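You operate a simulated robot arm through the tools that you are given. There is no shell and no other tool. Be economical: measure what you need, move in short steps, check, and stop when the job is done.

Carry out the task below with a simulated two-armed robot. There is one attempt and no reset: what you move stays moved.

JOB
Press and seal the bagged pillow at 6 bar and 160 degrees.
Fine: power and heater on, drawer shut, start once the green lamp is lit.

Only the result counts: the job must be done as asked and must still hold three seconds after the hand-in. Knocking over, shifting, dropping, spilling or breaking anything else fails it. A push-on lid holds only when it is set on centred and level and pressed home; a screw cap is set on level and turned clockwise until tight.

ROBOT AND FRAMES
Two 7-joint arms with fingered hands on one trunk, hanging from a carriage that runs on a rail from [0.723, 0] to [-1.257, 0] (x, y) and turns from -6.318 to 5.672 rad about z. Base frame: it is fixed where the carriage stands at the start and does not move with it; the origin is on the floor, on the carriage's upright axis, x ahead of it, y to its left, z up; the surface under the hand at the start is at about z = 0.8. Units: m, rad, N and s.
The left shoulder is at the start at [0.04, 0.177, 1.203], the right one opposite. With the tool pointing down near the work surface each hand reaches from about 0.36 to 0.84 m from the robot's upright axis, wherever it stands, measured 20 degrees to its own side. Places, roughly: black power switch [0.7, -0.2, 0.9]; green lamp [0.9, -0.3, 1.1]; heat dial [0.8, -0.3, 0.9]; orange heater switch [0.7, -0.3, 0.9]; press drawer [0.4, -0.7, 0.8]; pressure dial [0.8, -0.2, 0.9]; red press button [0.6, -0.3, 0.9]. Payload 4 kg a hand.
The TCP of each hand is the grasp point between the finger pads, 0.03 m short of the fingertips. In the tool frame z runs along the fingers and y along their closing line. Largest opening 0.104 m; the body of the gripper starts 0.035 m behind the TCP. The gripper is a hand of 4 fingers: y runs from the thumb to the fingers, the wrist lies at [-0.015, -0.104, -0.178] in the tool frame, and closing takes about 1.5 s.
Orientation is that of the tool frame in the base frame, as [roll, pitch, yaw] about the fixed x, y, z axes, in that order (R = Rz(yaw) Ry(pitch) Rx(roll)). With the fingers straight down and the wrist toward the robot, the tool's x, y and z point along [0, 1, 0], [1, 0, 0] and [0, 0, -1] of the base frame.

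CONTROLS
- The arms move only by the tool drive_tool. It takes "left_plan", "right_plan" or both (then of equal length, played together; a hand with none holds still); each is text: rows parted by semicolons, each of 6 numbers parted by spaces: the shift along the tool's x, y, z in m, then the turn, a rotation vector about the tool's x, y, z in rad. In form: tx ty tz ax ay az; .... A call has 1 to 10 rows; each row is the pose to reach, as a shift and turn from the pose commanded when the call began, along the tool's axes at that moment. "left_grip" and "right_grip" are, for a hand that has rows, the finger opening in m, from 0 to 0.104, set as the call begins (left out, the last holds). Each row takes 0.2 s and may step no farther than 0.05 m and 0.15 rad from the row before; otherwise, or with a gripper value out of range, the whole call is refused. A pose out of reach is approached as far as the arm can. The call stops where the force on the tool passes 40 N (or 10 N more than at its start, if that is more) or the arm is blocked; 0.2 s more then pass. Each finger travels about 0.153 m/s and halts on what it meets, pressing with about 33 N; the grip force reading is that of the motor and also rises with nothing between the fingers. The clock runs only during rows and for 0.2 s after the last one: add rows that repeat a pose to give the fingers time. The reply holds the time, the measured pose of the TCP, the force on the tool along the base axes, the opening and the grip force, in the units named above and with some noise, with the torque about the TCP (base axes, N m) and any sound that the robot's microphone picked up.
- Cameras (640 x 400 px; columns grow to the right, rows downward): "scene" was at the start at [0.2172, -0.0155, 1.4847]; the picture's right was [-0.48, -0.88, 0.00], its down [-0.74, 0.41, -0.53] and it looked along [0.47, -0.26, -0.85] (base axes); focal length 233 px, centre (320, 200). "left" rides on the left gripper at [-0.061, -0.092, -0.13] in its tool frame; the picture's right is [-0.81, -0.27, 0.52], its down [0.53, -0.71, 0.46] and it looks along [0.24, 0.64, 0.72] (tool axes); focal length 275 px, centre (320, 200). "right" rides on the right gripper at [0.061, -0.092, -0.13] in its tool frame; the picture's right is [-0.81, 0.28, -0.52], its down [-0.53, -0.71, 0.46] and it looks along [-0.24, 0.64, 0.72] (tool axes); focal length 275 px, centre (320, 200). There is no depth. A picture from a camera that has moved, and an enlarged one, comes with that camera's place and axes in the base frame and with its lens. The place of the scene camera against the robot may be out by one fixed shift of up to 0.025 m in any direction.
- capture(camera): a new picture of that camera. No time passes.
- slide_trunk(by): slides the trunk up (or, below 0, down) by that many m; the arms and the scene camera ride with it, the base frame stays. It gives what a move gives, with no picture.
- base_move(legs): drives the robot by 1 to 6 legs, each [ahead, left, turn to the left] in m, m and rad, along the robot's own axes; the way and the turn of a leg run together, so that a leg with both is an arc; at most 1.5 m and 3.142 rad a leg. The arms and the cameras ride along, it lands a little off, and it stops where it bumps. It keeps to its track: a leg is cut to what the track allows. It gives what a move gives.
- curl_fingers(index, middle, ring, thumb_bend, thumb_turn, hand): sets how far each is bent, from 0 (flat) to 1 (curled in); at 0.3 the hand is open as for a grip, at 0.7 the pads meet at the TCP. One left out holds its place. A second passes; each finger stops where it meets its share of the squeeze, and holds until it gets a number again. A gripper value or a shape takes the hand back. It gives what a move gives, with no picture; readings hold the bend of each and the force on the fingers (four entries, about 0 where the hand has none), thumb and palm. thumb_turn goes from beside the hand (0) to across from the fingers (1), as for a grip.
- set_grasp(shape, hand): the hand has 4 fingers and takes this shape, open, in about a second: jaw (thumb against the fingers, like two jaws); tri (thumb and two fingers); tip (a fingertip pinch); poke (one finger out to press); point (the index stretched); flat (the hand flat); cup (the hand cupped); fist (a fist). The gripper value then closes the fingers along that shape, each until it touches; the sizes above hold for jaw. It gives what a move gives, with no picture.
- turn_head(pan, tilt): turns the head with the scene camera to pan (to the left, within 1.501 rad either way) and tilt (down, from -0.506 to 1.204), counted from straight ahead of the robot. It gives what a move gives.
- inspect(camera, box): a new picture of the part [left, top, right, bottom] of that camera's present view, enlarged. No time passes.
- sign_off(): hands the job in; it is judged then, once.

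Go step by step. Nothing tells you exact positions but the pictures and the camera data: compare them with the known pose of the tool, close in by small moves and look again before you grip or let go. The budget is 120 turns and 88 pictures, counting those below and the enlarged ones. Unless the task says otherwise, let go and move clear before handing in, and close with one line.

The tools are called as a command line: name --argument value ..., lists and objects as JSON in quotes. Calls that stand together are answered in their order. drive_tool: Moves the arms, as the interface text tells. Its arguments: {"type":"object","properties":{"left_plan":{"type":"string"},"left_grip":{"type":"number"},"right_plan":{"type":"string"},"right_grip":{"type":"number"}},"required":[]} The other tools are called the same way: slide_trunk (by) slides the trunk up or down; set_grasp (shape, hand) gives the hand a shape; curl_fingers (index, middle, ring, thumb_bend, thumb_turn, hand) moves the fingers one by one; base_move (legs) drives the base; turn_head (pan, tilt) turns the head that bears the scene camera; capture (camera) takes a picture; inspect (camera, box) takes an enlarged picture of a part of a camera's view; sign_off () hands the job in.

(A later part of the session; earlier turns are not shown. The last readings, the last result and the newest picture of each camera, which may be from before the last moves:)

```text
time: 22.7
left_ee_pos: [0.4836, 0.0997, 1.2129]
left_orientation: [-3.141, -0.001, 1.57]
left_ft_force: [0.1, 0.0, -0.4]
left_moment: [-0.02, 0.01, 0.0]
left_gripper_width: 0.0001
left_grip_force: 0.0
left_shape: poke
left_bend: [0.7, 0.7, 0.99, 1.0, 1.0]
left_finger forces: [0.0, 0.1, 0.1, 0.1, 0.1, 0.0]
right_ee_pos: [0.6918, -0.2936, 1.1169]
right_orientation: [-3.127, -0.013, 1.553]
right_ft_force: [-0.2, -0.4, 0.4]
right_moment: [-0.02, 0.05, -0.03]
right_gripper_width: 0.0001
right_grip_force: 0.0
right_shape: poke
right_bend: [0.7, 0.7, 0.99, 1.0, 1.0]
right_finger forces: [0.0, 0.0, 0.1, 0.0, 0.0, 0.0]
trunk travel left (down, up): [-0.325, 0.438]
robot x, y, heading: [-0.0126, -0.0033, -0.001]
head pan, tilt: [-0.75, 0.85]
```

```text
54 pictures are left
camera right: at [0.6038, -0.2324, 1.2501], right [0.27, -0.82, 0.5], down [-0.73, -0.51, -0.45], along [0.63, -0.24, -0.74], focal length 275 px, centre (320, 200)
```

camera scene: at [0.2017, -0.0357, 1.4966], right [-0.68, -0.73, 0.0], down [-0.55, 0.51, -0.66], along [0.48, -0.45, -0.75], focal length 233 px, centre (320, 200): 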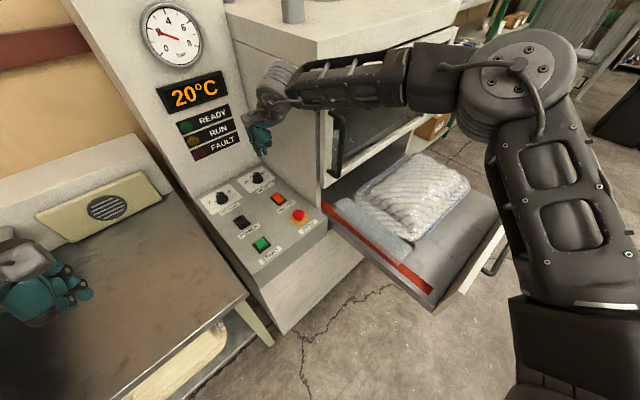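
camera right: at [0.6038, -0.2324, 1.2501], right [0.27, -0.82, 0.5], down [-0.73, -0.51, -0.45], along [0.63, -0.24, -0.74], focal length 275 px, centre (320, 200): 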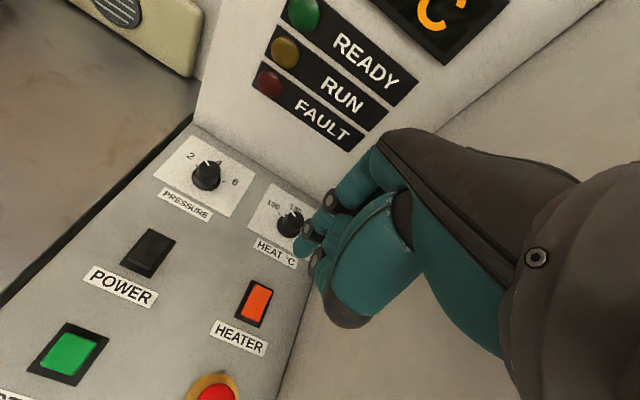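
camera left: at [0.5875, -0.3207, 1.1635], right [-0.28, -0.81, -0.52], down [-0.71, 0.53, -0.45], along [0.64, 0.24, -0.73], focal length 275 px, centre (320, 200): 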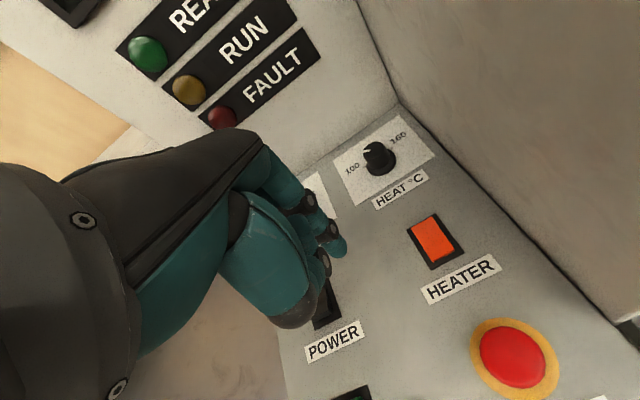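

The right elbow still lies against the chamber corner when low. Better: retract the right arm, turn the robot to the right so the left arm can reach all controls from the open table side.

drive_tool --right_plan "0 -0.045 -0.02 0 0 0; 0 -0.09 -0.035 0 0 0; 0 -0.135 -0.05 0 0 0; 0 -0.18 -0.065 0 0 0; 0 -0.225 -0.08 0 0 0; 0 -0.27 -0.09 0 0 0; 0 -0.315 -0.1 0 0 0; -0.03 -0.345 -0.1 0 0 0; -0.06 -0.375 -0.09 0 0 0; -0.09 -0.405 -0.08 0 0 0"

base_move --legs '[[0, 0, -0.45], [0.1, 0.048, 0]]'

capture --camera "left"

turn_head --pan -0.2 --tilt 0.85

capture --camera "scene"

```text
time: 24.9
left_ee_pos: [0.4833, 0.1001, 1.2131]
left_orientation: [3.141, 0.0, 1.57]
left_ft_force: [0.0, 0.8, 0.2]
left_moment: [-0.04, 0.01, -0.08]
left_gripper_width: 0.0
left_grip_force: 0.0
left_shape: poke
left_bend: [0.7, 0.7, 0.99, 1.0, 1.0]
left_finger forces: [0.0, 0.1, 0.0, 0.0, 0.1, 0.0]
right_ee_pos: [0.2845, -0.377, 1.1988]
right_orientation: [-3.123, -0.014, 1.553]
right_ft_force: [0.0, 0.2, 0.3]
right_moment: [0.0, 0.01, -0.03]
right_gripper_width: 0.0
right_grip_force: 0.0
right_shape: poke
right_bend: [0.7, 0.7, 0.99, 1.0, 1.0]
right_finger forces: [0.1, 0.1, 0.0, 0.0, 0.1, 0.1]
trunk travel left (down, up): [-0.325, 0.438]
robot x, y, heading: [-0.0128, 0.0025, -0.003]
head pan, tilt: [-0.75, 0.85]
```

```text
time: 27.4
left_ee_pos: [0.5875, -0.1241, 1.2127]
left_orientation: [-3.141, 0.001, 1.122]
left_ft_force: [0.8, 0.4, 0.8]
left_moment: [-0.03, -0.03, 0.02]
left_gripper_width: 0.0001
left_grip_force: 0.0
left_shape: poke
left_bend: [0.7, 0.7, 0.99, 1.0, 1.0]
left_finger forces: [0.1, 0.0, 0.0, 0.0, 0.0, 0.0]
right_ee_pos: [0.2023, -0.4692, 1.1996]
right_orientation: [-3.13, -0.014, 1.105]
right_ft_force: [0.3, 0.8, 0.6]
right_moment: [0.0, 0.03, 0.0]
right_gripper_width: 0.0
right_grip_force: 0.0
right_shape: poke
right_bend: [0.7, 0.7, 0.99, 1.0, 1.0]
right_finger forces: [0.0, 0.0, 0.1, 0.0, 0.0, 0.1]
trunk travel left (down, up): [-0.325, 0.438]
robot x, y, heading: [0.0971, -0.001, -0.447]
head pan, tilt: [-0.75, 0.85]
```

```text
53 pictures are left
camera left: at [0.4772, -0.1387, 1.3453], right [-0.6, -0.61, -0.52], down [-0.41, 0.79, -0.46], along [0.69, -0.06, -0.72], focal length 275 px, centre (320, 200)
```

left: 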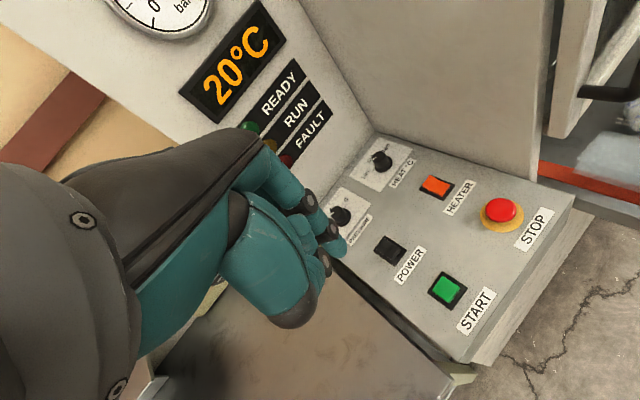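

```text
time: 28.3
left_ee_pos: [0.5878, -0.124, 1.214]
left_orientation: [-3.141, 0.0, 1.122]
left_ft_force: [0.7, -0.3, -0.4]
left_moment: [0.0, -0.03, 0.02]
left_gripper_width: 0.0
left_grip_force: 0.0
left_shape: poke
left_bend: [0.7, 0.7, 0.99, 1.0, 1.0]
left_finger forces: [0.0, 0.0, 0.0, 0.1, 0.0, 0.1]
right_ee_pos: [0.2019, -0.4709, 1.1992]
right_orientation: [-3.126, -0.013, 1.105]
right_ft_force: [-0.4, -0.3, 0.0]
right_moment: [-0.01, 0.01, -0.03]
right_gripper_width: 0.0001
right_grip_force: 0.0
right_shape: poke
right_bend: [0.7, 0.7, 0.99, 1.0, 1.0]
right_finger forces: [0.0, 0.1, 0.0, 0.0, 0.1, 0.0]
trunk travel left (down, up): [-0.325, 0.438]
robot x, y, heading: [0.0971, 0.0003, -0.453]
head pan, tilt: [-0.201, 0.85]
```

```text
52 pictures are left
camera scene: at [0.3, -0.099, 1.4965], right [-0.61, -0.8, 0.0], down [-0.6, 0.46, -0.66], along [0.53, -0.4, -0.75], focal length 233 px, centre (320, 200)
```

scene: 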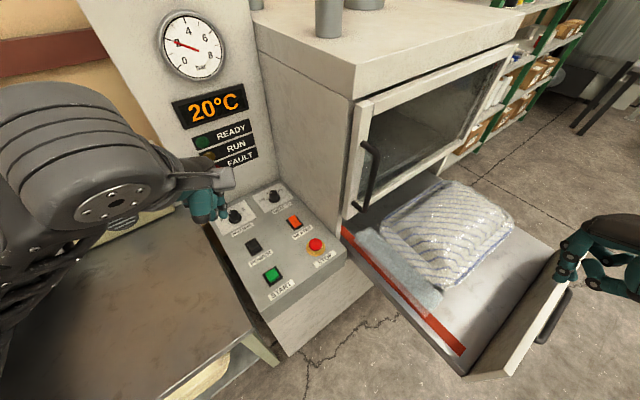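

The left hand has a free path now. I move it above the far half of HEATER.

drive_tool --left_plan "-0.018 0.035 0.01 0 0 0; -0.036 0.07 0.02 0 0 0; -0.054 0.105 0.035 0 0 0; -0.072 0.14 0.05 0 0 0; -0.09 0.172 0.07 0 0 0; -0.1 0.195 0.1 0 0 0; -0.11 0.209 0.13 0 0 0; -0.11 0.209 0.163 0 0 0"

capture --camera "left"

capture --camera "scene"

```text
time: 30.1
left_ee_pos: [0.726, -0.3121, 1.0509]
left_orientation: [-3.14, -0.001, 1.119]
left_ft_force: [-0.3, 0.4, -0.3]
left_moment: [0.0, 0.01, 0.0]
left_gripper_width: 0.0001
left_grip_force: 0.0
left_shape: poke
left_bend: [0.7, 0.7, 0.99, 1.0, 1.0]
left_finger forces: [0.0, 0.0, 0.0, 0.0, 0.1, 0.1]
right_ee_pos: [0.2011, -0.4698, 1.2]
right_orientation: [-3.126, -0.014, 1.105]
right_ft_force: [0.2, -0.5, -0.4]
right_moment: [0.01, 0.02, 0.01]
right_gripper_width: 0.0001
right_grip_force: 0.1
right_shape: poke
right_bend: [0.7, 0.7, 0.99, 1.0, 1.0]
right_finger forces: [0.0, 0.0, 0.0, 0.0, 0.0, 0.0]
trunk travel left (down, up): [-0.325, 0.438]
robot x, y, heading: [0.0964, 0.001, -0.449]
head pan, tilt: [-0.201, 0.85]
```

```text
51 pictures are left
camera left: at [0.616, -0.3274, 1.1816], right [-0.6, -0.61, -0.52], down [-0.41, 0.79, -0.46], along [0.69, -0.06, -0.72], focal length 275 px, centre (320, 200)
```

left: 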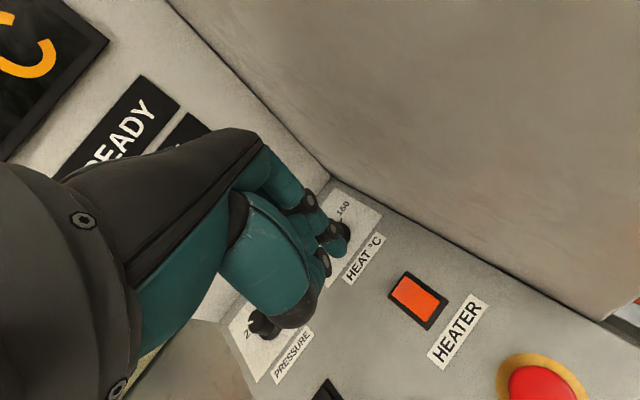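

```text
50 pictures are left
camera scene: at [0.2997, -0.0988, 1.4964], right [-0.61, -0.8, 0.0], down [-0.6, 0.45, -0.66], along [0.53, -0.4, -0.75], focal length 233 px, centre (320, 200)
```

scene: 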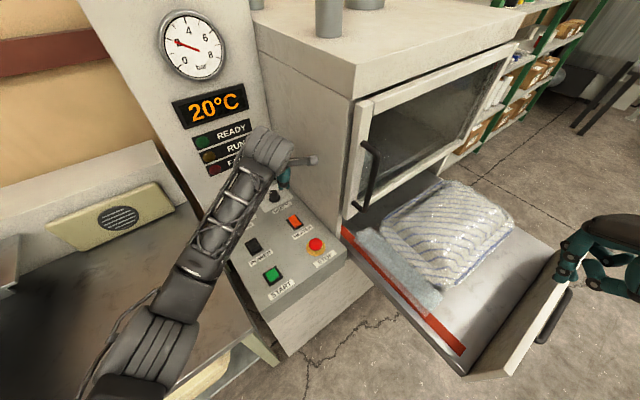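

The tip is over the far half of HEATER; pressing.

drive_tool --left_plan "0 0 0.045 0 0 0; 0 0 0.09 0 0 0; 0 0 0.125 0 0 0; 0 0 0.138 0 0 0; 0 0 0.144 0 0 0; 0 0 0.149 0 0 0; 0 0 0.154 0 0 0; 0 0 0.158 0 0 0; 0 0 0.13 0 0 0; 0 0 0.085 0 0 0"

capture --camera "scene"

capture --camera "left"

```text
time: 32.3
left_ee_pos: [0.7262, -0.3133, 0.9672]
left_orientation: [-3.14, -0.003, 1.121]
left_ft_force: [0.5, 0.9, -0.3]
left_moment: [0.03, 0.02, 0.02]
left_gripper_width: 0.0001
left_grip_force: 0.0
left_shape: poke
left_bend: [0.7, 0.7, 0.99, 1.0, 1.0]
left_finger forces: [0.0, 0.0, 0.1, 0.1, 0.0, 0.1]
right_ee_pos: [0.2021, -0.4706, 1.1996]
right_orientation: [-3.126, -0.011, 1.104]
right_ft_force: [0.5, -0.2, 0.1]
right_moment: [-0.01, 0.0, 0.01]
right_gripper_width: 0.0
right_grip_force: 0.0
right_shape: poke
right_bend: [0.7, 0.7, 0.99, 1.0, 1.0]
right_finger forces: [0.1, 0.1, 0.0, 0.0, 0.0, 0.0]
trunk travel left (down, up): [-0.325, 0.438]
robot x, y, heading: [0.0983, -0.0042, -0.444]
head pan, tilt: [-0.201, 0.85]
```

```text
49 pictures are left
camera scene: at [0.3003, -0.0991, 1.4964], right [-0.61, -0.8, 0.0], down [-0.6, 0.45, -0.66], along [0.53, -0.4, -0.75], focal length 233 px, centre (320, 200)
```

scene: 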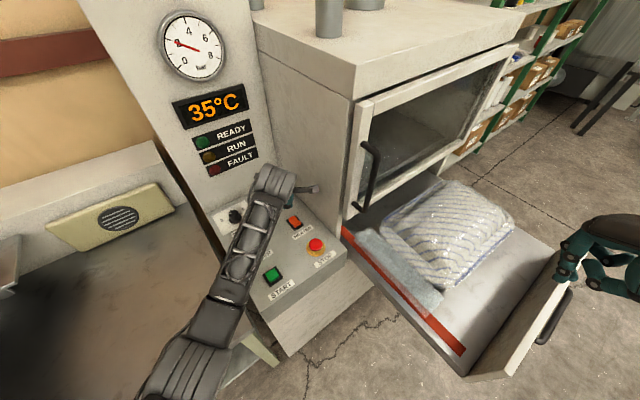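

```text
48 pictures are left
camera left: at [0.6166, -0.3289, 1.0977], right [-0.6, -0.61, -0.52], down [-0.41, 0.79, -0.45], along [0.69, -0.06, -0.73], focal length 275 px, centre (320, 200)
```

left: 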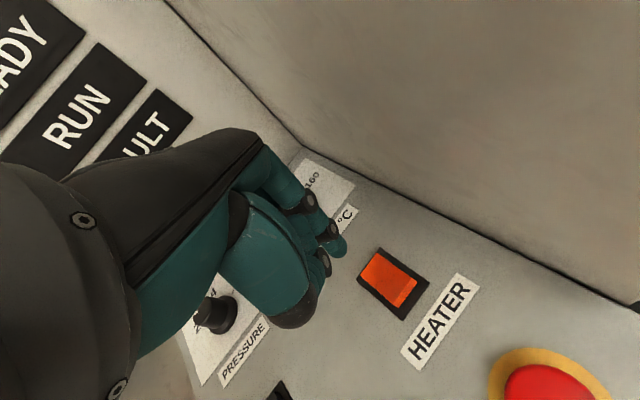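

Heater is on and temperature rises (35 °C). I lift to inspect both dials' scales.

drive_tool --left_plan "0.03 -0.03 -0.02 0 0 0; 0.06 -0.06 -0.04 0 0 0; 0.09 -0.09 -0.06 0 0 0; 0.11 -0.12 -0.08 0 0 0; 0.12 -0.14 -0.1 0 0 0"

set_grasp --hand "left" --shape "tri"

capture --camera "left"

inspect --camera "scene" --box '[150, 0, 330, 300]'

```text
time: 33.5
left_ee_pos: [0.6515, -0.1449, 1.0639]
left_orientation: [-3.141, 0.002, 1.122]
left_ft_force: [-0.4, -0.8, -0.5]
left_moment: [0.02, 0.0, -0.01]
left_gripper_width: 0.0
left_grip_force: 0.0
left_shape: poke
left_bend: [0.7, 0.7, 0.99, 1.0, 1.0]
left_finger forces: [0.0, 0.0, 0.1, 0.0, 0.1, 0.0]
right_ee_pos: [0.2021, -0.4696, 1.2007]
right_orientation: [-3.125, -0.015, 1.104]
right_ft_force: [-0.3, -0.4, -0.4]
right_moment: [-0.01, 0.0, 0.0]
right_gripper_width: 0.0001
right_grip_force: 0.1
right_shape: poke
right_bend: [0.7, 0.7, 0.99, 1.0, 1.0]
right_finger forces: [0.1, 0.1, 0.1, 0.0, 0.0, 0.0]
trunk travel left (down, up): [-0.325, 0.438]
robot x, y, heading: [0.096, -0.001, -0.447]
head pan, tilt: [-0.201, 0.85]
```

```text
time: 34.4
left_ee_pos: [0.6506, -0.1468, 1.0644]
left_orientation: [3.14, 0.0, 1.123]
left_ft_force: [-0.1, 0.4, 0.9]
left_moment: [-0.02, 0.02, 0.0]
left_gripper_width: 0.1038
left_grip_force: 0.0
left_shape: tri
left_bend: [0.3, 0.3, 0.99, 0.3, 0.98]
left_finger forces: [0.0, 0.0, 0.1, 0.0, 0.0, 0.0]
right_ee_pos: [0.2036, -0.4706, 1.2005]
right_orientation: [-3.126, -0.013, 1.104]
right_ft_force: [0.5, 0.3, -0.3]
right_moment: [0.02, -0.01, 0.01]
right_gripper_width: 0.0
right_grip_force: 0.1
right_shape: poke
right_bend: [0.7, 0.7, 0.99, 1.0, 1.0]
right_finger forces: [0.0, 0.1, 0.1, 0.1, 0.1, 0.0]
trunk travel left (down, up): [-0.325, 0.438]
robot x, y, heading: [0.0959, -0.0005, -0.454]
head pan, tilt: [-0.201, 0.85]
```

```text
47 pictures are left
camera left: at [0.5415, -0.1612, 1.1953], right [-0.6, -0.61, -0.52], down [-0.41, 0.79, -0.46], along [0.69, -0.06, -0.72], focal length 275 px, centre (320, 200)
```

left: 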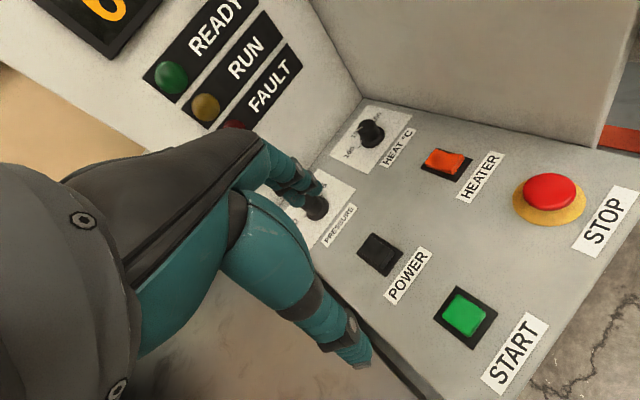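

```text
1.33 times, centred on (240, 150) of scene
camera zoom: at [0.3001, -0.0989, 1.4965], right [-0.61, -0.8, 0.0], down [-0.6, 0.45, -0.66], along [0.53, -0.4, -0.75], focal length 310 px, centre (427, 267)
```

zoom: 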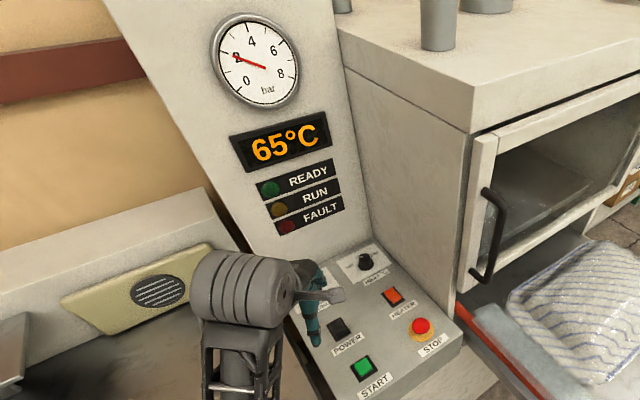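

The dials span about ±55° around straight back; pressure points to about 2.5 bar, so clockwise ~95° is needed. I bring the left three-finger grip above the pressure knob at (0.8335,-0.1735).

drive_tool --left_plan "0.015 0.04 0 0 0 0; 0.03 0.08 0 0 0 0; 0.045 0.12 0.01 0 0 0; 0.055 0.16 0.03 0 0 0; 0.055 0.1766 0.06 0 0 0; 0.055 0.1766 0.09 0 0 0" --left_grip 0.07

capture --camera "left"

inspect --camera "scene" --box '[150, 0, 330, 280]'

```text
time: 35.8
left_ee_pos: [0.8354, -0.171, 0.9742]
left_orientation: [3.141, -0.002, 1.121]
left_ft_force: [0.6, -0.4, -0.8]
left_moment: [0.02, 0.02, 0.01]
left_gripper_width: 0.0703
left_grip_force: 0.0
left_shape: tri
left_bend: [0.73, 0.38, 0.99, 0.6, 0.99]
left_finger forces: [0.1, 0.1, 0.0, 0.1, 0.1, 0.1]
right_ee_pos: [0.2017, -0.4694, 1.1998]
right_orientation: [-3.127, -0.013, 1.105]
right_ft_force: [-0.1, 0.2, -0.3]
right_moment: [0.01, 0.01, 0.01]
right_gripper_width: 0.0
right_grip_force: 0.1
right_shape: poke
right_bend: [0.7, 0.7, 0.99, 1.0, 1.0]
right_finger forces: [0.0, 0.0, 0.0, 0.0, 0.0, 0.0]
trunk travel left (down, up): [-0.325, 0.438]
robot x, y, heading: [0.0969, -0.0066, -0.448]
head pan, tilt: [-0.201, 0.85]
```

```text
45 pictures are left
camera left: at [0.725, -0.1859, 1.1064], right [-0.6, -0.61, -0.52], down [-0.41, 0.79, -0.46], along [0.69, -0.06, -0.72], focal length 275 px, centre (320, 200)
```

left: 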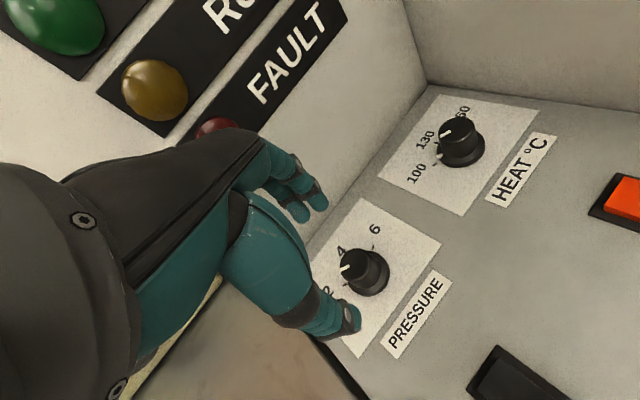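

```text
1.43 times, centred on (240, 140) of scene
camera zoom: at [0.2998, -0.0988, 1.4964], right [-0.61, -0.8, 0.0], down [-0.6, 0.45, -0.66], along [0.53, -0.4, -0.75], focal length 332 px, centre (434, 286)
```

zoom: 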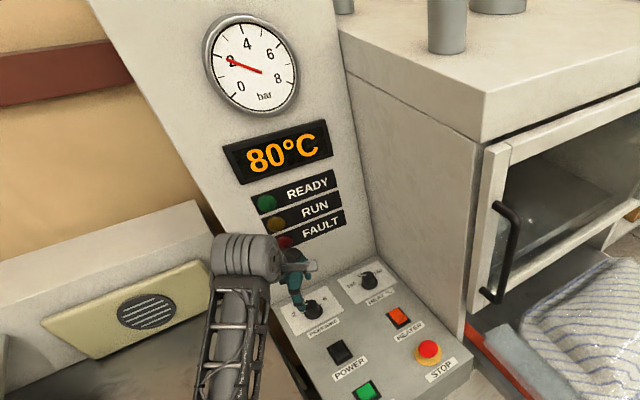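

inspect --camera "left" --box '[280, 80, 560, 360]'

```text
1.43 times, centred on (420, 220) of left
camera zoom: at [0.725, -0.1859, 1.1064], right [-0.6, -0.61, -0.52], down [-0.41, 0.79, -0.46], along [0.69, -0.06, -0.72], focal length 393 px, centre (177, 171)
```

zoom: 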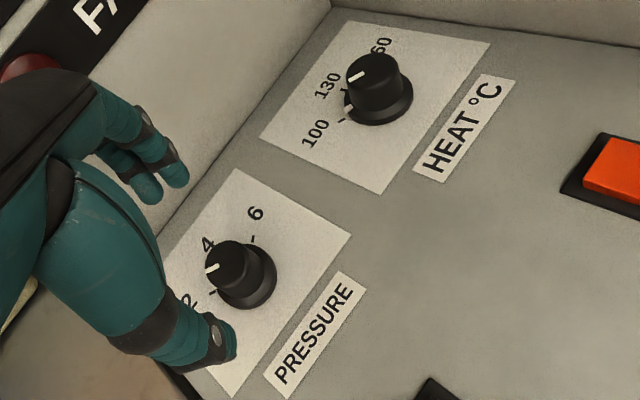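

The heat pointer is near 110, pressure near 2.5. I descend around the pressure knob and close the grip.

drive_tool --left_plan "-0.003 0.005 0.02 0 0 0; -0.003 0.005 0.04 0 0 0; -0.003 0.005 0.055 0 0 0; -0.003 0.005 0.065 0 0 0; -0.003 0.005 0.071 0 0 0"

capture --camera "left"

```text
time: 37.0
left_ee_pos: [0.8392, -0.177, 0.9051]
left_orientation: [-3.141, 0.0, 1.123]
left_ft_force: [0.3, 0.7, 0.0]
left_moment: [-0.04, 0.01, 0.0]
left_gripper_width: 0.0707
left_grip_force: 0.1
left_shape: tri
left_bend: [0.73, 0.38, 0.99, 0.6, 0.99]
left_finger forces: [0.0, 0.0, 0.1, 0.1, 0.0, 0.1]
right_ee_pos: [0.2016, -0.4702, 1.2005]
right_orientation: [-3.126, -0.012, 1.107]
right_ft_force: [0.5, 0.5, -0.8]
right_moment: [0.0, 0.01, -0.02]
right_gripper_width: 0.0
right_grip_force: 0.0
right_shape: poke
right_bend: [0.7, 0.7, 0.99, 1.0, 1.0]
right_finger forces: [0.0, 0.0, 0.0, 0.1, 0.0, 0.0]
trunk travel left (down, up): [-0.325, 0.438]
robot x, y, heading: [0.0995, -0.0041, -0.451]
head pan, tilt: [-0.201, 0.85]
```

```text
42 pictures are left
camera left: at [0.7291, -0.1909, 1.0362], right [-0.6, -0.61, -0.52], down [-0.41, 0.79, -0.46], along [0.69, -0.06, -0.72], focal length 275 px, centre (320, 200)
```

left: 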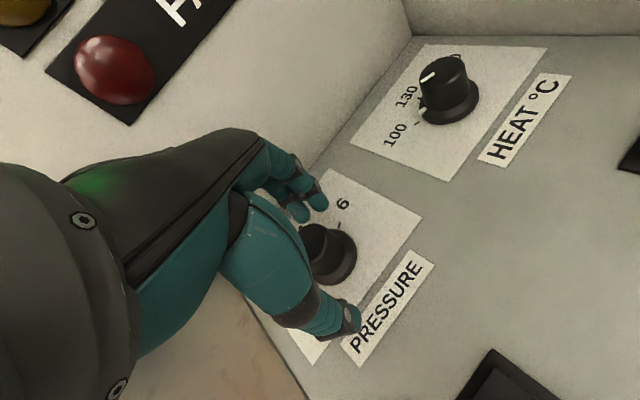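

The knob sits between thumb and fingers. I close the grip.

drive_tool --left_plan "0 0 0 0 0 0; 0 0 0 0 0 0; 0 0 0 0 0 0; 0 0 0 0 0 0; 0 0 0 0 0 0; 0 0 0 0 0 0; 0 0 0 0 0 0; 0 0 0 0 0 0" --left_grip 0.0

capture --camera "left"

```text
time: 38.8
left_ee_pos: [0.839, -0.1764, 0.904]
left_orientation: [3.141, 0.001, 1.122]
left_ft_force: [-1.8, -2.6, -1.5]
left_moment: [-0.04, 0.02, -0.06]
left_gripper_width: 0.0211
left_grip_force: 32.5
left_shape: tri
left_bend: [0.74, 0.5, 1.0, 0.73, 1.0]
left_finger forces: [11.6, 15.2, 0.0, 0.1, 27.3, 0.0]
right_ee_pos: [0.2002, -0.4697, 1.2018]
right_orientation: [-3.125, -0.013, 1.103]
right_ft_force: [-0.3, 0.7, -0.1]
right_moment: [0.03, 0.0, -0.02]
right_gripper_width: 0.0
right_grip_force: 0.1
right_shape: poke
right_bend: [0.7, 0.7, 0.99, 1.0, 1.0]
right_finger forces: [0.1, 0.0, 0.0, 0.0, 0.1, 0.0]
trunk travel left (down, up): [-0.325, 0.438]
robot x, y, heading: [0.0915, 0.0, -0.45]
head pan, tilt: [-0.201, 0.85]
```

```text
41 pictures are left
camera left: at [0.7285, -0.1914, 1.0363], right [-0.6, -0.61, -0.52], down [-0.41, 0.79, -0.46], along [0.69, -0.06, -0.72], focal length 275 px, centre (320, 200)
```

left: 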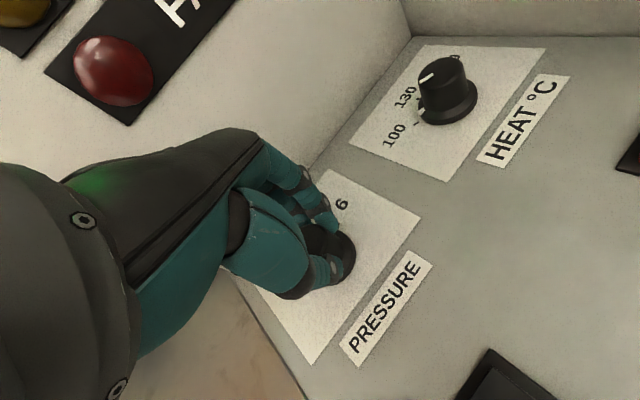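

Gripped firmly on all three fingers. I turn clockwise in small steps.

drive_tool --left_plan "0 0 0 0 0 0.1; 0 0 0 0 0 0.2; 0 0 0 0 0 0.3; 0 0 0 0 0 0.4; 0 0 0 0 0 0.5; 0 0 0 0 0 0.6; 0 0 0 0 0 0.7; 0 0 0 0 0 0.8"

inspect --camera "scene" --box '[150, 0, 330, 280]'

```text
time: 40.6
left_ee_pos: [0.8399, -0.1723, 0.9038]
left_orientation: [-3.139, -0.003, 0.322]
left_ft_force: [-0.5, 14.9, 6.6]
left_moment: [0.43, 0.01, 0.15]
left_gripper_width: 0.0203
left_grip_force: 33.0
left_shape: tri
left_bend: [0.74, 0.52, 1.0, 0.73, 1.0]
left_finger forces: [9.4, 13.7, 0.0, 0.0, 35.5, 0.0]
right_ee_pos: [0.2031, -0.4682, 1.1993]
right_orientation: [-3.126, -0.017, 1.104]
right_ft_force: [0.7, 0.8, -1.0]
right_moment: [-0.01, 0.0, -0.02]
right_gripper_width: 0.0002
right_grip_force: 0.0
right_shape: poke
right_bend: [0.7, 0.7, 0.99, 1.0, 1.0]
right_finger forces: [0.0, 0.1, 0.1, 0.0, 0.0, 0.0]
trunk travel left (down, up): [-0.325, 0.438]
robot x, y, heading: [0.0941, 0.0025, -0.447]
head pan, tilt: [-0.201, 0.85]
```

```text
1.43 times, centred on (240, 140) of scene
camera zoom: at [0.3005, -0.0971, 1.4963], right [-0.6, -0.8, 0.0], down [-0.6, 0.46, -0.66], along [0.53, -0.4, -0.75], focal length 332 px, centre (434, 286)
```

zoom: 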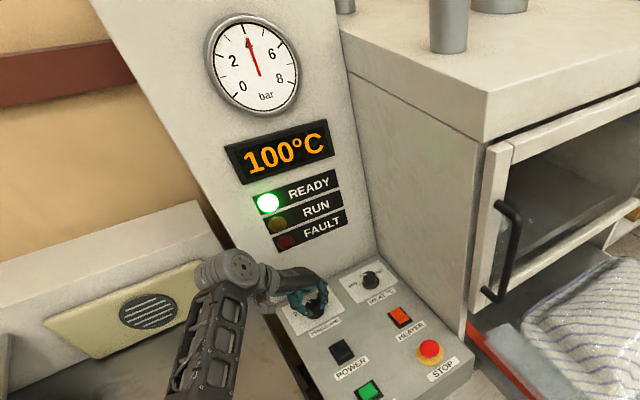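

The gauge now reads 4 bar and READY lit at the 100° setting, so 0.8 rad gives about 2 bar. I release, rotate back and re-grip for the second stroke.

drive_tool --left_plan "0 0 0 0 0 0; 0 0 0 0 0 0; 0 0 -0.025 0 0 0; 0 0 -0.05 0 0 0; 0 0 -0.05 0 0 -0.14; 0 0 -0.05 0 0 -0.28; 0 0 -0.05 0 0 -0.42; 0 0 -0.05 0 0 -0.56; 0 0 -0.05 0 0 -0.7; 0 0 -0.05 0 0 -0.84" --left_grip 0.07

capture --camera "left"

inspect --camera "scene" --box '[150, 0, 290, 200]'

```text
time: 42.8
left_ee_pos: [0.8394, -0.1768, 0.9543]
left_orientation: [-3.141, 0.001, 1.164]
left_ft_force: [0.5, 0.1, 0.0]
left_moment: [0.0, 0.04, -0.01]
left_gripper_width: 0.0698
left_grip_force: 0.0
left_shape: tri
left_bend: [0.73, 0.38, 0.99, 0.6, 1.0]
left_finger forces: [0.1, 0.1, 0.1, 0.0, 0.0, 0.0]
right_ee_pos: [0.2013, -0.4695, 1.2004]
right_orientation: [-3.126, -0.01, 1.105]
right_ft_force: [-0.9, 0.0, -0.2]
right_moment: [-0.03, -0.02, 0.02]
right_gripper_width: 0.0
right_grip_force: 0.2
right_shape: poke
right_bend: [0.7, 0.7, 0.99, 1.0, 1.0]
right_finger forces: [0.0, 0.0, 0.0, 0.0, 0.1, 0.1]
trunk travel left (down, up): [-0.325, 0.438]
robot x, y, heading: [0.0957, -0.0017, -0.449]
head pan, tilt: [-0.201, 0.85]
```

```text
39 pictures are left
camera left: at [0.7299, -0.1967, 1.0861], right [-0.57, -0.64, -0.52], down [-0.44, 0.77, -0.46], along [0.69, -0.03, -0.72], focal length 275 px, centre (320, 200)
```

left: 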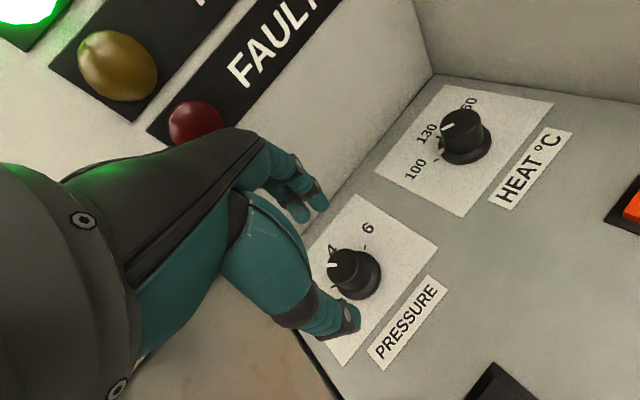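

```text
2.00 times, centred on (220, 100) of scene
camera zoom: at [0.3, -0.0991, 1.4965], right [-0.61, -0.8, 0.0], down [-0.6, 0.45, -0.66], along [0.53, -0.4, -0.75], focal length 466 px, centre (520, 400)
```

zoom: 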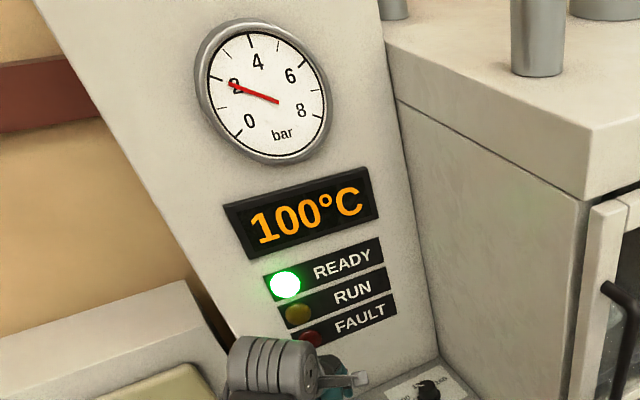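

inspect --camera "left" --box '[300, 80, 560, 330]'

```text
1.60 times, centred on (430, 205) of left
camera zoom: at [0.7299, -0.1967, 1.0861], right [-0.57, -0.64, -0.52], down [-0.44, 0.77, -0.46], along [0.69, -0.03, -0.72], focal length 440 px, centre (144, 192)
```

zoom: 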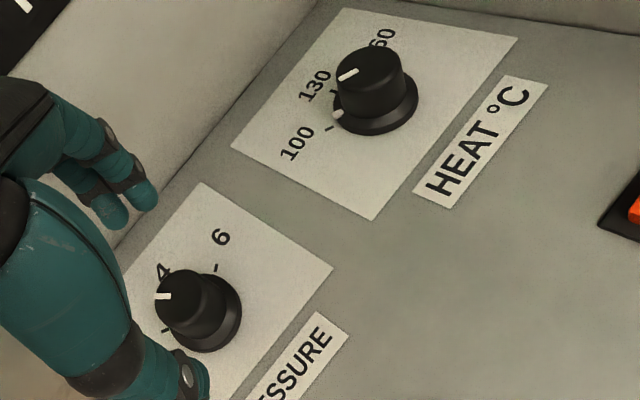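

The knob fell back to 2, most likely because the index finger was still touching it when I rotated back. I descend again and this time release slowly before lifting.

drive_tool --left_plan "0 0 0.02 0 0 0; 0 0 0.04 0 0 0; 0 0 0.05 0 0 0"

drive_tool --left_plan "0 0 0 0 0 0; 0 0 0 0 0 0; 0 0 0 0 0 0; 0 0 0 0 0 0; 0 0 0 0 0 0; 0 0 0 0 0 0; 0 0 0 0 0 0" --left_grip 0.0

drive_tool --left_plan "0 0 0 0 0 0.1; 0 0 0 0 0 0.2; 0 0 0 0 0 0.3; 0 0 0 0 0 0.4; 0 0 0 0 0 0.5; 0 0 0 0 0 0.6; 0 0 0 0 0 0.7; 0 0 0 0 0 0.8; 0 0 0 0 0 0.9; 0 0 0 0 0 1.0"

drive_tool --left_plan "0 0 0 0 0 0; 0 0 0 0 0 0; 0 0 0 0 0 0; 0 0 0 0 0 0; 0 0 0 0 0 0; 0 0 0 0 0 0; 0 0 0 0 0 0; 0 0 0 0 0 0" --left_grip 0.085

inspect --camera "scene" --box '[150, 0, 330, 280]'

```text
time: 43.6
left_ee_pos: [0.8385, -0.1777, 0.903]
left_orientation: [3.141, 0.0, 1.163]
left_ft_force: [-0.7, -0.4, 0.0]
left_moment: [0.01, 0.01, 0.01]
left_gripper_width: 0.0694
left_grip_force: 0.1
left_shape: tri
left_bend: [0.73, 0.38, 0.99, 0.6, 1.0]
left_finger forces: [0.0, 0.0, 0.1, 0.0, 0.1, 0.1]
right_ee_pos: [0.2022, -0.4695, 1.1999]
right_orientation: [-3.125, -0.013, 1.104]
right_ft_force: [-0.2, 0.1, 0.2]
right_moment: [-0.03, 0.01, 0.02]
right_gripper_width: 0.0
right_grip_force: 0.2
right_shape: poke
right_bend: [0.7, 0.7, 0.99, 1.0, 1.0]
right_finger forces: [0.1, 0.0, 0.0, 0.1, 0.1, 0.1]
trunk travel left (down, up): [-0.325, 0.438]
robot x, y, heading: [0.0983, -0.0015, -0.449]
head pan, tilt: [-0.201, 0.85]
```

```text
time: 45.2
left_ee_pos: [0.8393, -0.1774, 0.9038]
left_orientation: [-3.142, 0.0, 1.162]
left_ft_force: [-1.4, -2.3, -0.9]
left_moment: [-0.06, 0.0, -0.01]
left_gripper_width: 0.0202
left_grip_force: 32.6
left_shape: tri
left_bend: [0.74, 0.5, 1.0, 0.73, 1.0]
left_finger forces: [12.0, 15.4, 0.0, 0.0, 28.5, 0.1]
right_ee_pos: [0.2012, -0.4708, 1.1993]
right_orientation: [-3.126, -0.014, 1.105]
right_ft_force: [-0.3, 0.2, 0.0]
right_moment: [0.02, 0.05, 0.02]
right_gripper_width: 0.0002
right_grip_force: 0.1
right_shape: poke
right_bend: [0.7, 0.7, 0.99, 1.0, 1.0]
right_finger forces: [0.1, 0.0, 0.1, 0.0, 0.0, 0.1]
trunk travel left (down, up): [-0.325, 0.438]
robot x, y, heading: [0.0939, 0.0019, -0.457]
head pan, tilt: [-0.201, 0.85]
```

```text
time: 47.4
left_ee_pos: [0.8408, -0.1723, 0.9038]
left_orientation: [-3.137, -0.003, 0.163]
left_ft_force: [3.3, 15.3, 2.8]
left_moment: [0.44, -0.04, 0.11]
left_gripper_width: 0.0188
left_grip_force: 33.1
left_shape: tri
left_bend: [0.74, 0.53, 1.0, 0.73, 1.0]
left_finger forces: [9.4, 13.3, 0.0, 0.0, 35.4, 0.1]
right_ee_pos: [0.2029, -0.4676, 1.1998]
right_orientation: [-3.126, -0.014, 1.105]
right_ft_force: [0.0, 0.4, -0.2]
right_moment: [0.0, 0.0, -0.01]
right_gripper_width: 0.0
right_grip_force: 0.0
right_shape: poke
right_bend: [0.7, 0.7, 0.99, 1.0, 1.0]
right_finger forces: [0.0, 0.0, 0.0, 0.0, 0.0, 0.1]
trunk travel left (down, up): [-0.325, 0.438]
robot x, y, heading: [0.0981, 0.0003, -0.452]
head pan, tilt: [-0.201, 0.85]
```

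```text
time: 49.2
left_ee_pos: [0.8387, -0.1771, 0.9032]
left_orientation: [3.141, -0.001, 0.162]
left_ft_force: [0.7, 0.6, -1.5]
left_moment: [0.0, 0.0, 0.02]
left_gripper_width: 0.0845
left_grip_force: 0.1
left_shape: tri
left_bend: [0.27, 0.34, 0.99, 0.48, 0.99]
left_finger forces: [0.0, 0.1, 0.0, 0.0, 0.0, 0.0]
right_ee_pos: [0.2011, -0.4701, 1.2004]
right_orientation: [-3.127, -0.012, 1.103]
right_ft_force: [-0.1, 0.7, 0.5]
right_moment: [-0.02, 0.0, 0.01]
right_gripper_width: 0.0
right_grip_force: 0.1
right_shape: poke
right_bend: [0.7, 0.7, 0.99, 1.0, 1.0]
right_finger forces: [0.0, 0.0, 0.1, 0.1, 0.1, 0.0]
trunk travel left (down, up): [-0.325, 0.438]
robot x, y, heading: [0.0941, -0.0027, -0.448]
head pan, tilt: [-0.201, 0.85]
```

```text
1.43 times, centred on (240, 140) of scene
camera zoom: at [0.3001, -0.0989, 1.4965], right [-0.61, -0.8, 0.0], down [-0.6, 0.45, -0.66], along [0.53, -0.4, -0.75], focal length 332 px, centre (434, 286)
```

zoom: 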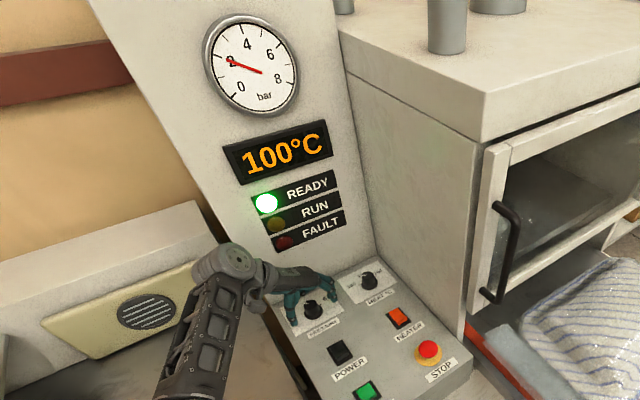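

It returned to 2 again on release, so it seems to need to pass a detent. I will use a much longer stroke, starting from a yaw rotated further back (the column face is 0.09 m behind the knob, so there is room).

drive_tool --left_plan "0 0 -0.03 0 0 0; 0 0 -0.055 0 0 -0.1; 0 0 -0.055 0 0 -0.25; 0 0 -0.055 0 0 -0.4; 0 0 -0.055 0 0 -0.55; 0 0 -0.055 0 0 -0.7; 0 0 -0.055 0 0 -0.85; 0 0 -0.055 0 0 -1.0; 0 0 -0.055 0 0 -1.15; 0 0 -0.055 0 0 -1.3" --left_grip 0.075

drive_tool --left_plan "0 0 0 0 0 -0.1; 0 0 0 0 0 -0.2; 0 0 0 0 0 -0.3; 0 0 0 0 0 -0.3"

capture --camera "left"

```text
time: 51.4
left_ee_pos: [0.8392, -0.1768, 0.9598]
left_orientation: [3.141, 0.001, 1.465]
left_ft_force: [0.0, -0.5, 0.0]
left_moment: [0.0, 0.0, 0.01]
left_gripper_width: 0.0753
left_grip_force: 0.1
left_shape: tri
left_bend: [0.27, 0.36, 0.99, 0.56, 0.99]
left_finger forces: [0.1, 0.0, 0.1, 0.0, 0.0, 0.0]
right_ee_pos: [0.2014, -0.4696, 1.2004]
right_orientation: [-3.126, -0.012, 1.105]
right_ft_force: [0.1, -0.1, 0.1]
right_moment: [0.02, -0.02, 0.0]
right_gripper_width: 0.0003
right_grip_force: 0.1
right_shape: poke
right_bend: [0.7, 0.7, 0.99, 1.0, 1.0]
right_finger forces: [0.1, 0.1, 0.0, 0.0, 0.1, 0.1]
trunk travel left (down, up): [-0.325, 0.438]
robot x, y, heading: [0.1002, -0.0003, -0.449]
head pan, tilt: [-0.201, 0.85]
```

```text
time: 52.4
left_ee_pos: [0.8395, -0.1777, 0.9584]
left_orientation: [-3.141, -0.001, 1.765]
left_ft_force: [-0.8, 0.1, -0.4]
left_moment: [0.02, -0.04, 0.01]
left_gripper_width: 0.0753
left_grip_force: 0.0
left_shape: tri
left_bend: [0.27, 0.36, 0.99, 0.56, 0.99]
left_finger forces: [0.0, 0.0, 0.1, 0.1, 0.0, 0.1]
right_ee_pos: [0.2017, -0.469, 1.1996]
right_orientation: [-3.125, -0.014, 1.106]
right_ft_force: [-0.3, -0.1, 1.1]
right_moment: [0.0, 0.0, 0.03]
right_gripper_width: 0.0
right_grip_force: 0.1
right_shape: poke
right_bend: [0.7, 0.7, 0.99, 1.0, 1.0]
right_finger forces: [0.1, 0.0, 0.1, 0.0, 0.0, 0.0]
trunk travel left (down, up): [-0.325, 0.438]
robot x, y, heading: [0.0978, 0.0002, -0.448]
head pan, tilt: [-0.201, 0.85]
```

```text
35 pictures are left
camera left: at [0.76, -0.2545, 1.0915], right [-0.12, -0.85, -0.52], down [-0.8, 0.39, -0.46], along [0.59, 0.36, -0.72], focal length 275 px, centre (320, 200)
```

left: 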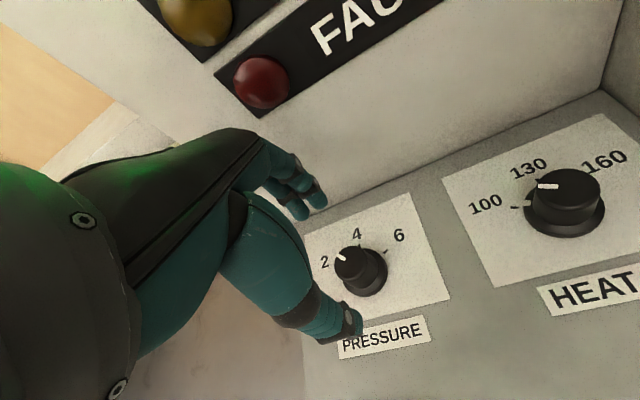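

Yaw is now 1.765 with the pointer at 2. I descend, grip and turn a long 1.5 rad stroke.

drive_tool --left_plan "0 0 0.02 0 0 0; 0 0 0.04 0 0 0; 0 0 0.057 0 0 0; 0 0 0.057 0 0 0"

drive_tool --left_plan "0 0 0 0 0 0; 0 0 0 0 0 0; 0 0 0 0 0 0; 0 0 0 0 0 0; 0 0 0 0 0 0; 0 0 0 0 0 0; 0 0 0 0 0 0" --left_grip 0.0

drive_tool --left_plan "0 0 0 0 0 0.14; 0 0 0 0 0 0.28; 0 0 0 0 0 0.42; 0 0 0 0 0 0.56; 0 0 0 0 0 0.7; 0 0 0 0 0 0.84; 0 0 0 0 0 0.98; 0 0 0 0 0 1.12; 0 0 0 0 0 1.26; 0 0 0 0 0 1.4"

inspect --camera "scene" --box '[150, 0, 330, 280]'

capture --camera "left"

```text
time: 53.4
left_ee_pos: [0.8384, -0.1763, 0.9024]
left_orientation: [3.14, 0.001, 1.763]
left_ft_force: [0.2, -0.6, 0.2]
left_moment: [-0.02, 0.01, 0.01]
left_gripper_width: 0.0751
left_grip_force: 0.2
left_shape: tri
left_bend: [0.27, 0.36, 0.99, 0.56, 0.99]
left_finger forces: [0.0, 0.0, 0.0, 0.0, 0.0, 0.0]
right_ee_pos: [0.2019, -0.4707, 1.2006]
right_orientation: [-3.125, -0.013, 1.105]
right_ft_force: [-0.2, 0.1, 0.3]
right_moment: [-0.01, -0.02, -0.01]
right_gripper_width: 0.0
right_grip_force: 0.1
right_shape: poke
right_bend: [0.7, 0.7, 0.99, 1.0, 1.0]
right_finger forces: [0.0, 0.1, 0.1, 0.1, 0.1, 0.0]
trunk travel left (down, up): [-0.325, 0.438]
robot x, y, heading: [0.0975, -0.0007, -0.445]
head pan, tilt: [-0.201, 0.85]
```

```text
time: 55.0
left_ee_pos: [0.8383, -0.1763, 0.9015]
left_orientation: [3.141, 0.0, 1.762]
left_ft_force: [-0.4, -0.2, 0.2]
left_moment: [0.01, 0.01, -0.02]
left_gripper_width: 0.0232
left_grip_force: 33.1
left_shape: tri
left_bend: [0.74, 0.5, 1.0, 0.73, 1.0]
left_finger forces: [13.6, 14.6, 0.0, 0.1, 29.5, 0.0]
right_ee_pos: [0.2029, -0.4694, 1.2003]
right_orientation: [-3.126, -0.011, 1.104]
right_ft_force: [-0.1, -1.1, -0.1]
right_moment: [0.0, 0.0, -0.04]
right_gripper_width: 0.0002
right_grip_force: 0.1
right_shape: poke
right_bend: [0.7, 0.7, 0.99, 1.0, 1.0]
right_finger forces: [0.0, 0.0, 0.1, 0.0, 0.0, 0.1]
trunk travel left (down, up): [-0.325, 0.438]
robot x, y, heading: [0.097, -0.001, -0.448]
head pan, tilt: [-0.201, 0.85]
```

```text
time: 57.2
left_ee_pos: [0.8412, -0.1719, 0.9011]
left_orientation: [-3.138, -0.004, 0.361]
left_ft_force: [5.6, 15.4, -1.2]
left_moment: [0.37, -0.09, 0.2]
left_gripper_width: 0.0199
left_grip_force: 32.4
left_shape: tri
left_bend: [0.75, 0.51, 1.0, 0.71, 1.0]
left_finger forces: [9.1, 14.6, 0.1, 0.0, 37.5, 0.0]
right_ee_pos: [0.2026, -0.4666, 1.199]
right_orientation: [-3.126, -0.016, 1.105]
right_ft_force: [-0.2, 0.2, -0.9]
right_moment: [-0.01, -0.01, -0.01]
right_gripper_width: 0.0
right_grip_force: 0.0
right_shape: poke
right_bend: [0.7, 0.7, 0.99, 1.0, 1.0]
right_finger forces: [0.1, 0.0, 0.1, 0.0, 0.0, 0.1]
trunk travel left (down, up): [-0.325, 0.438]
robot x, y, heading: [0.0968, -0.0003, -0.45]
head pan, tilt: [-0.201, 0.85]
```

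```text
1.43 times, centred on (240, 140) of scene
camera zoom: at [0.3008, -0.097, 1.4963], right [-0.6, -0.8, 0.0], down [-0.6, 0.46, -0.66], along [0.53, -0.4, -0.75], focal length 332 px, centre (434, 286)
```

zoom: 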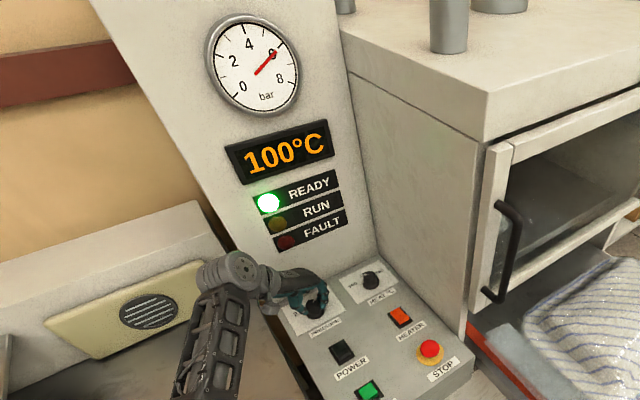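

```text
33 pictures are left
camera left: at [0.7504, -0.1079, 1.0334], right [-0.85, -0.03, -0.52], down [0.25, 0.86, -0.45], along [0.46, -0.51, -0.73], focal length 275 px, centre (320, 200)
```

left: 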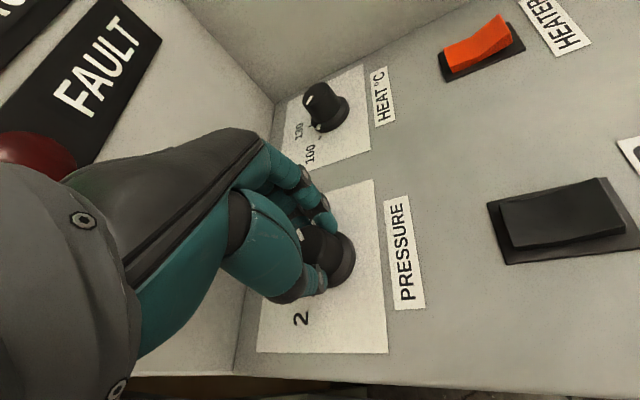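

The gauge reads 6 now. I turn slightly further to be at the end position, then release gently and look.

drive_tool --left_plan "0 0 0 0 0 0.1; 0 0 0 0 0 0.2; 0 0 0 0 0 0.3; 0 0 0 0 0 0.38; 0 0 0 0 0 0.38; 0 0 0 0 0 0.38"

drive_tool --left_plan "0 0 0 0 0 0; 0 0 0 0 0 0; 0 0 0 0 0 0; 0 0 0 0 0 0; 0 0 0 0 0 0; 0 0 0 0 0 0; 0 0 0 0 0 0; 0 0 0 0 0 0" --left_grip 0.075

inspect --camera "scene" --box '[150, 0, 330, 280]'

```text
time: 58.6
left_ee_pos: [0.8342, -0.1697, 0.9034]
left_orientation: [-3.139, -0.005, -0.017]
left_ft_force: [16.3, 12.0, -6.4]
left_moment: [0.21, -0.32, 0.26]
left_gripper_width: 0.0179
left_grip_force: 33.3
left_shape: tri
left_bend: [0.76, 0.52, 1.0, 0.7, 1.0]
left_finger forces: [1.7, 14.5, 0.0, 0.0, 25.7, 0.0]
left hand out of reach, approached as far as the arm can: row 4, 5, 6
right_ee_pos: [0.204, -0.469, 1.1993]
right_orientation: [-3.129, -0.017, 1.105]
right_ft_force: [-0.3, 0.1, -1.3]
right_moment: [0.0, -0.02, 0.01]
right_gripper_width: 0.0
right_grip_force: 0.1
right_shape: poke
right_bend: [0.7, 0.7, 0.99, 1.0, 1.0]
right_finger forces: [0.0, 0.0, 0.0, 0.1, 0.0, 0.1]
trunk travel left (down, up): [-0.325, 0.438]
robot x, y, heading: [0.0973, 0.001, -0.45]
head pan, tilt: [-0.201, 0.85]
```

```text
time: 60.4
left_ee_pos: [0.8306, -0.1739, 0.9028]
left_orientation: [-3.142, 0.0, -0.016]
left_ft_force: [0.7, 0.0, 0.4]
left_moment: [0.03, -0.01, 0.0]
left_gripper_width: 0.0744
left_grip_force: 0.1
left_shape: tri
left_bend: [0.27, 0.37, 0.99, 0.57, 0.99]
left_finger forces: [0.1, 0.1, 0.1, 0.0, 0.1, 0.0]
right_ee_pos: [0.2022, -0.4709, 1.2004]
right_orientation: [-3.124, -0.013, 1.105]
right_ft_force: [-0.3, -0.2, -0.1]
right_moment: [0.01, 0.04, 0.0]
right_gripper_width: 0.0002
right_grip_force: 0.1
right_shape: poke
right_bend: [0.7, 0.7, 0.99, 1.0, 1.0]
right_finger forces: [0.0, 0.0, 0.0, 0.0, 0.0, 0.0]
trunk travel left (down, up): [-0.325, 0.438]
robot x, y, heading: [0.0975, -0.0005, -0.444]
head pan, tilt: [-0.201, 0.85]
```

```text
1.43 times, centred on (240, 140) of scene
camera zoom: at [0.3001, -0.0989, 1.4965], right [-0.61, -0.8, 0.0], down [-0.6, 0.45, -0.66], along [0.53, -0.4, -0.75], focal length 332 px, centre (434, 286)
```

zoom: 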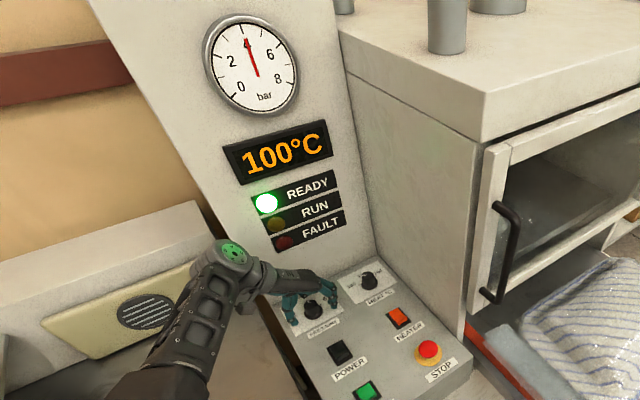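

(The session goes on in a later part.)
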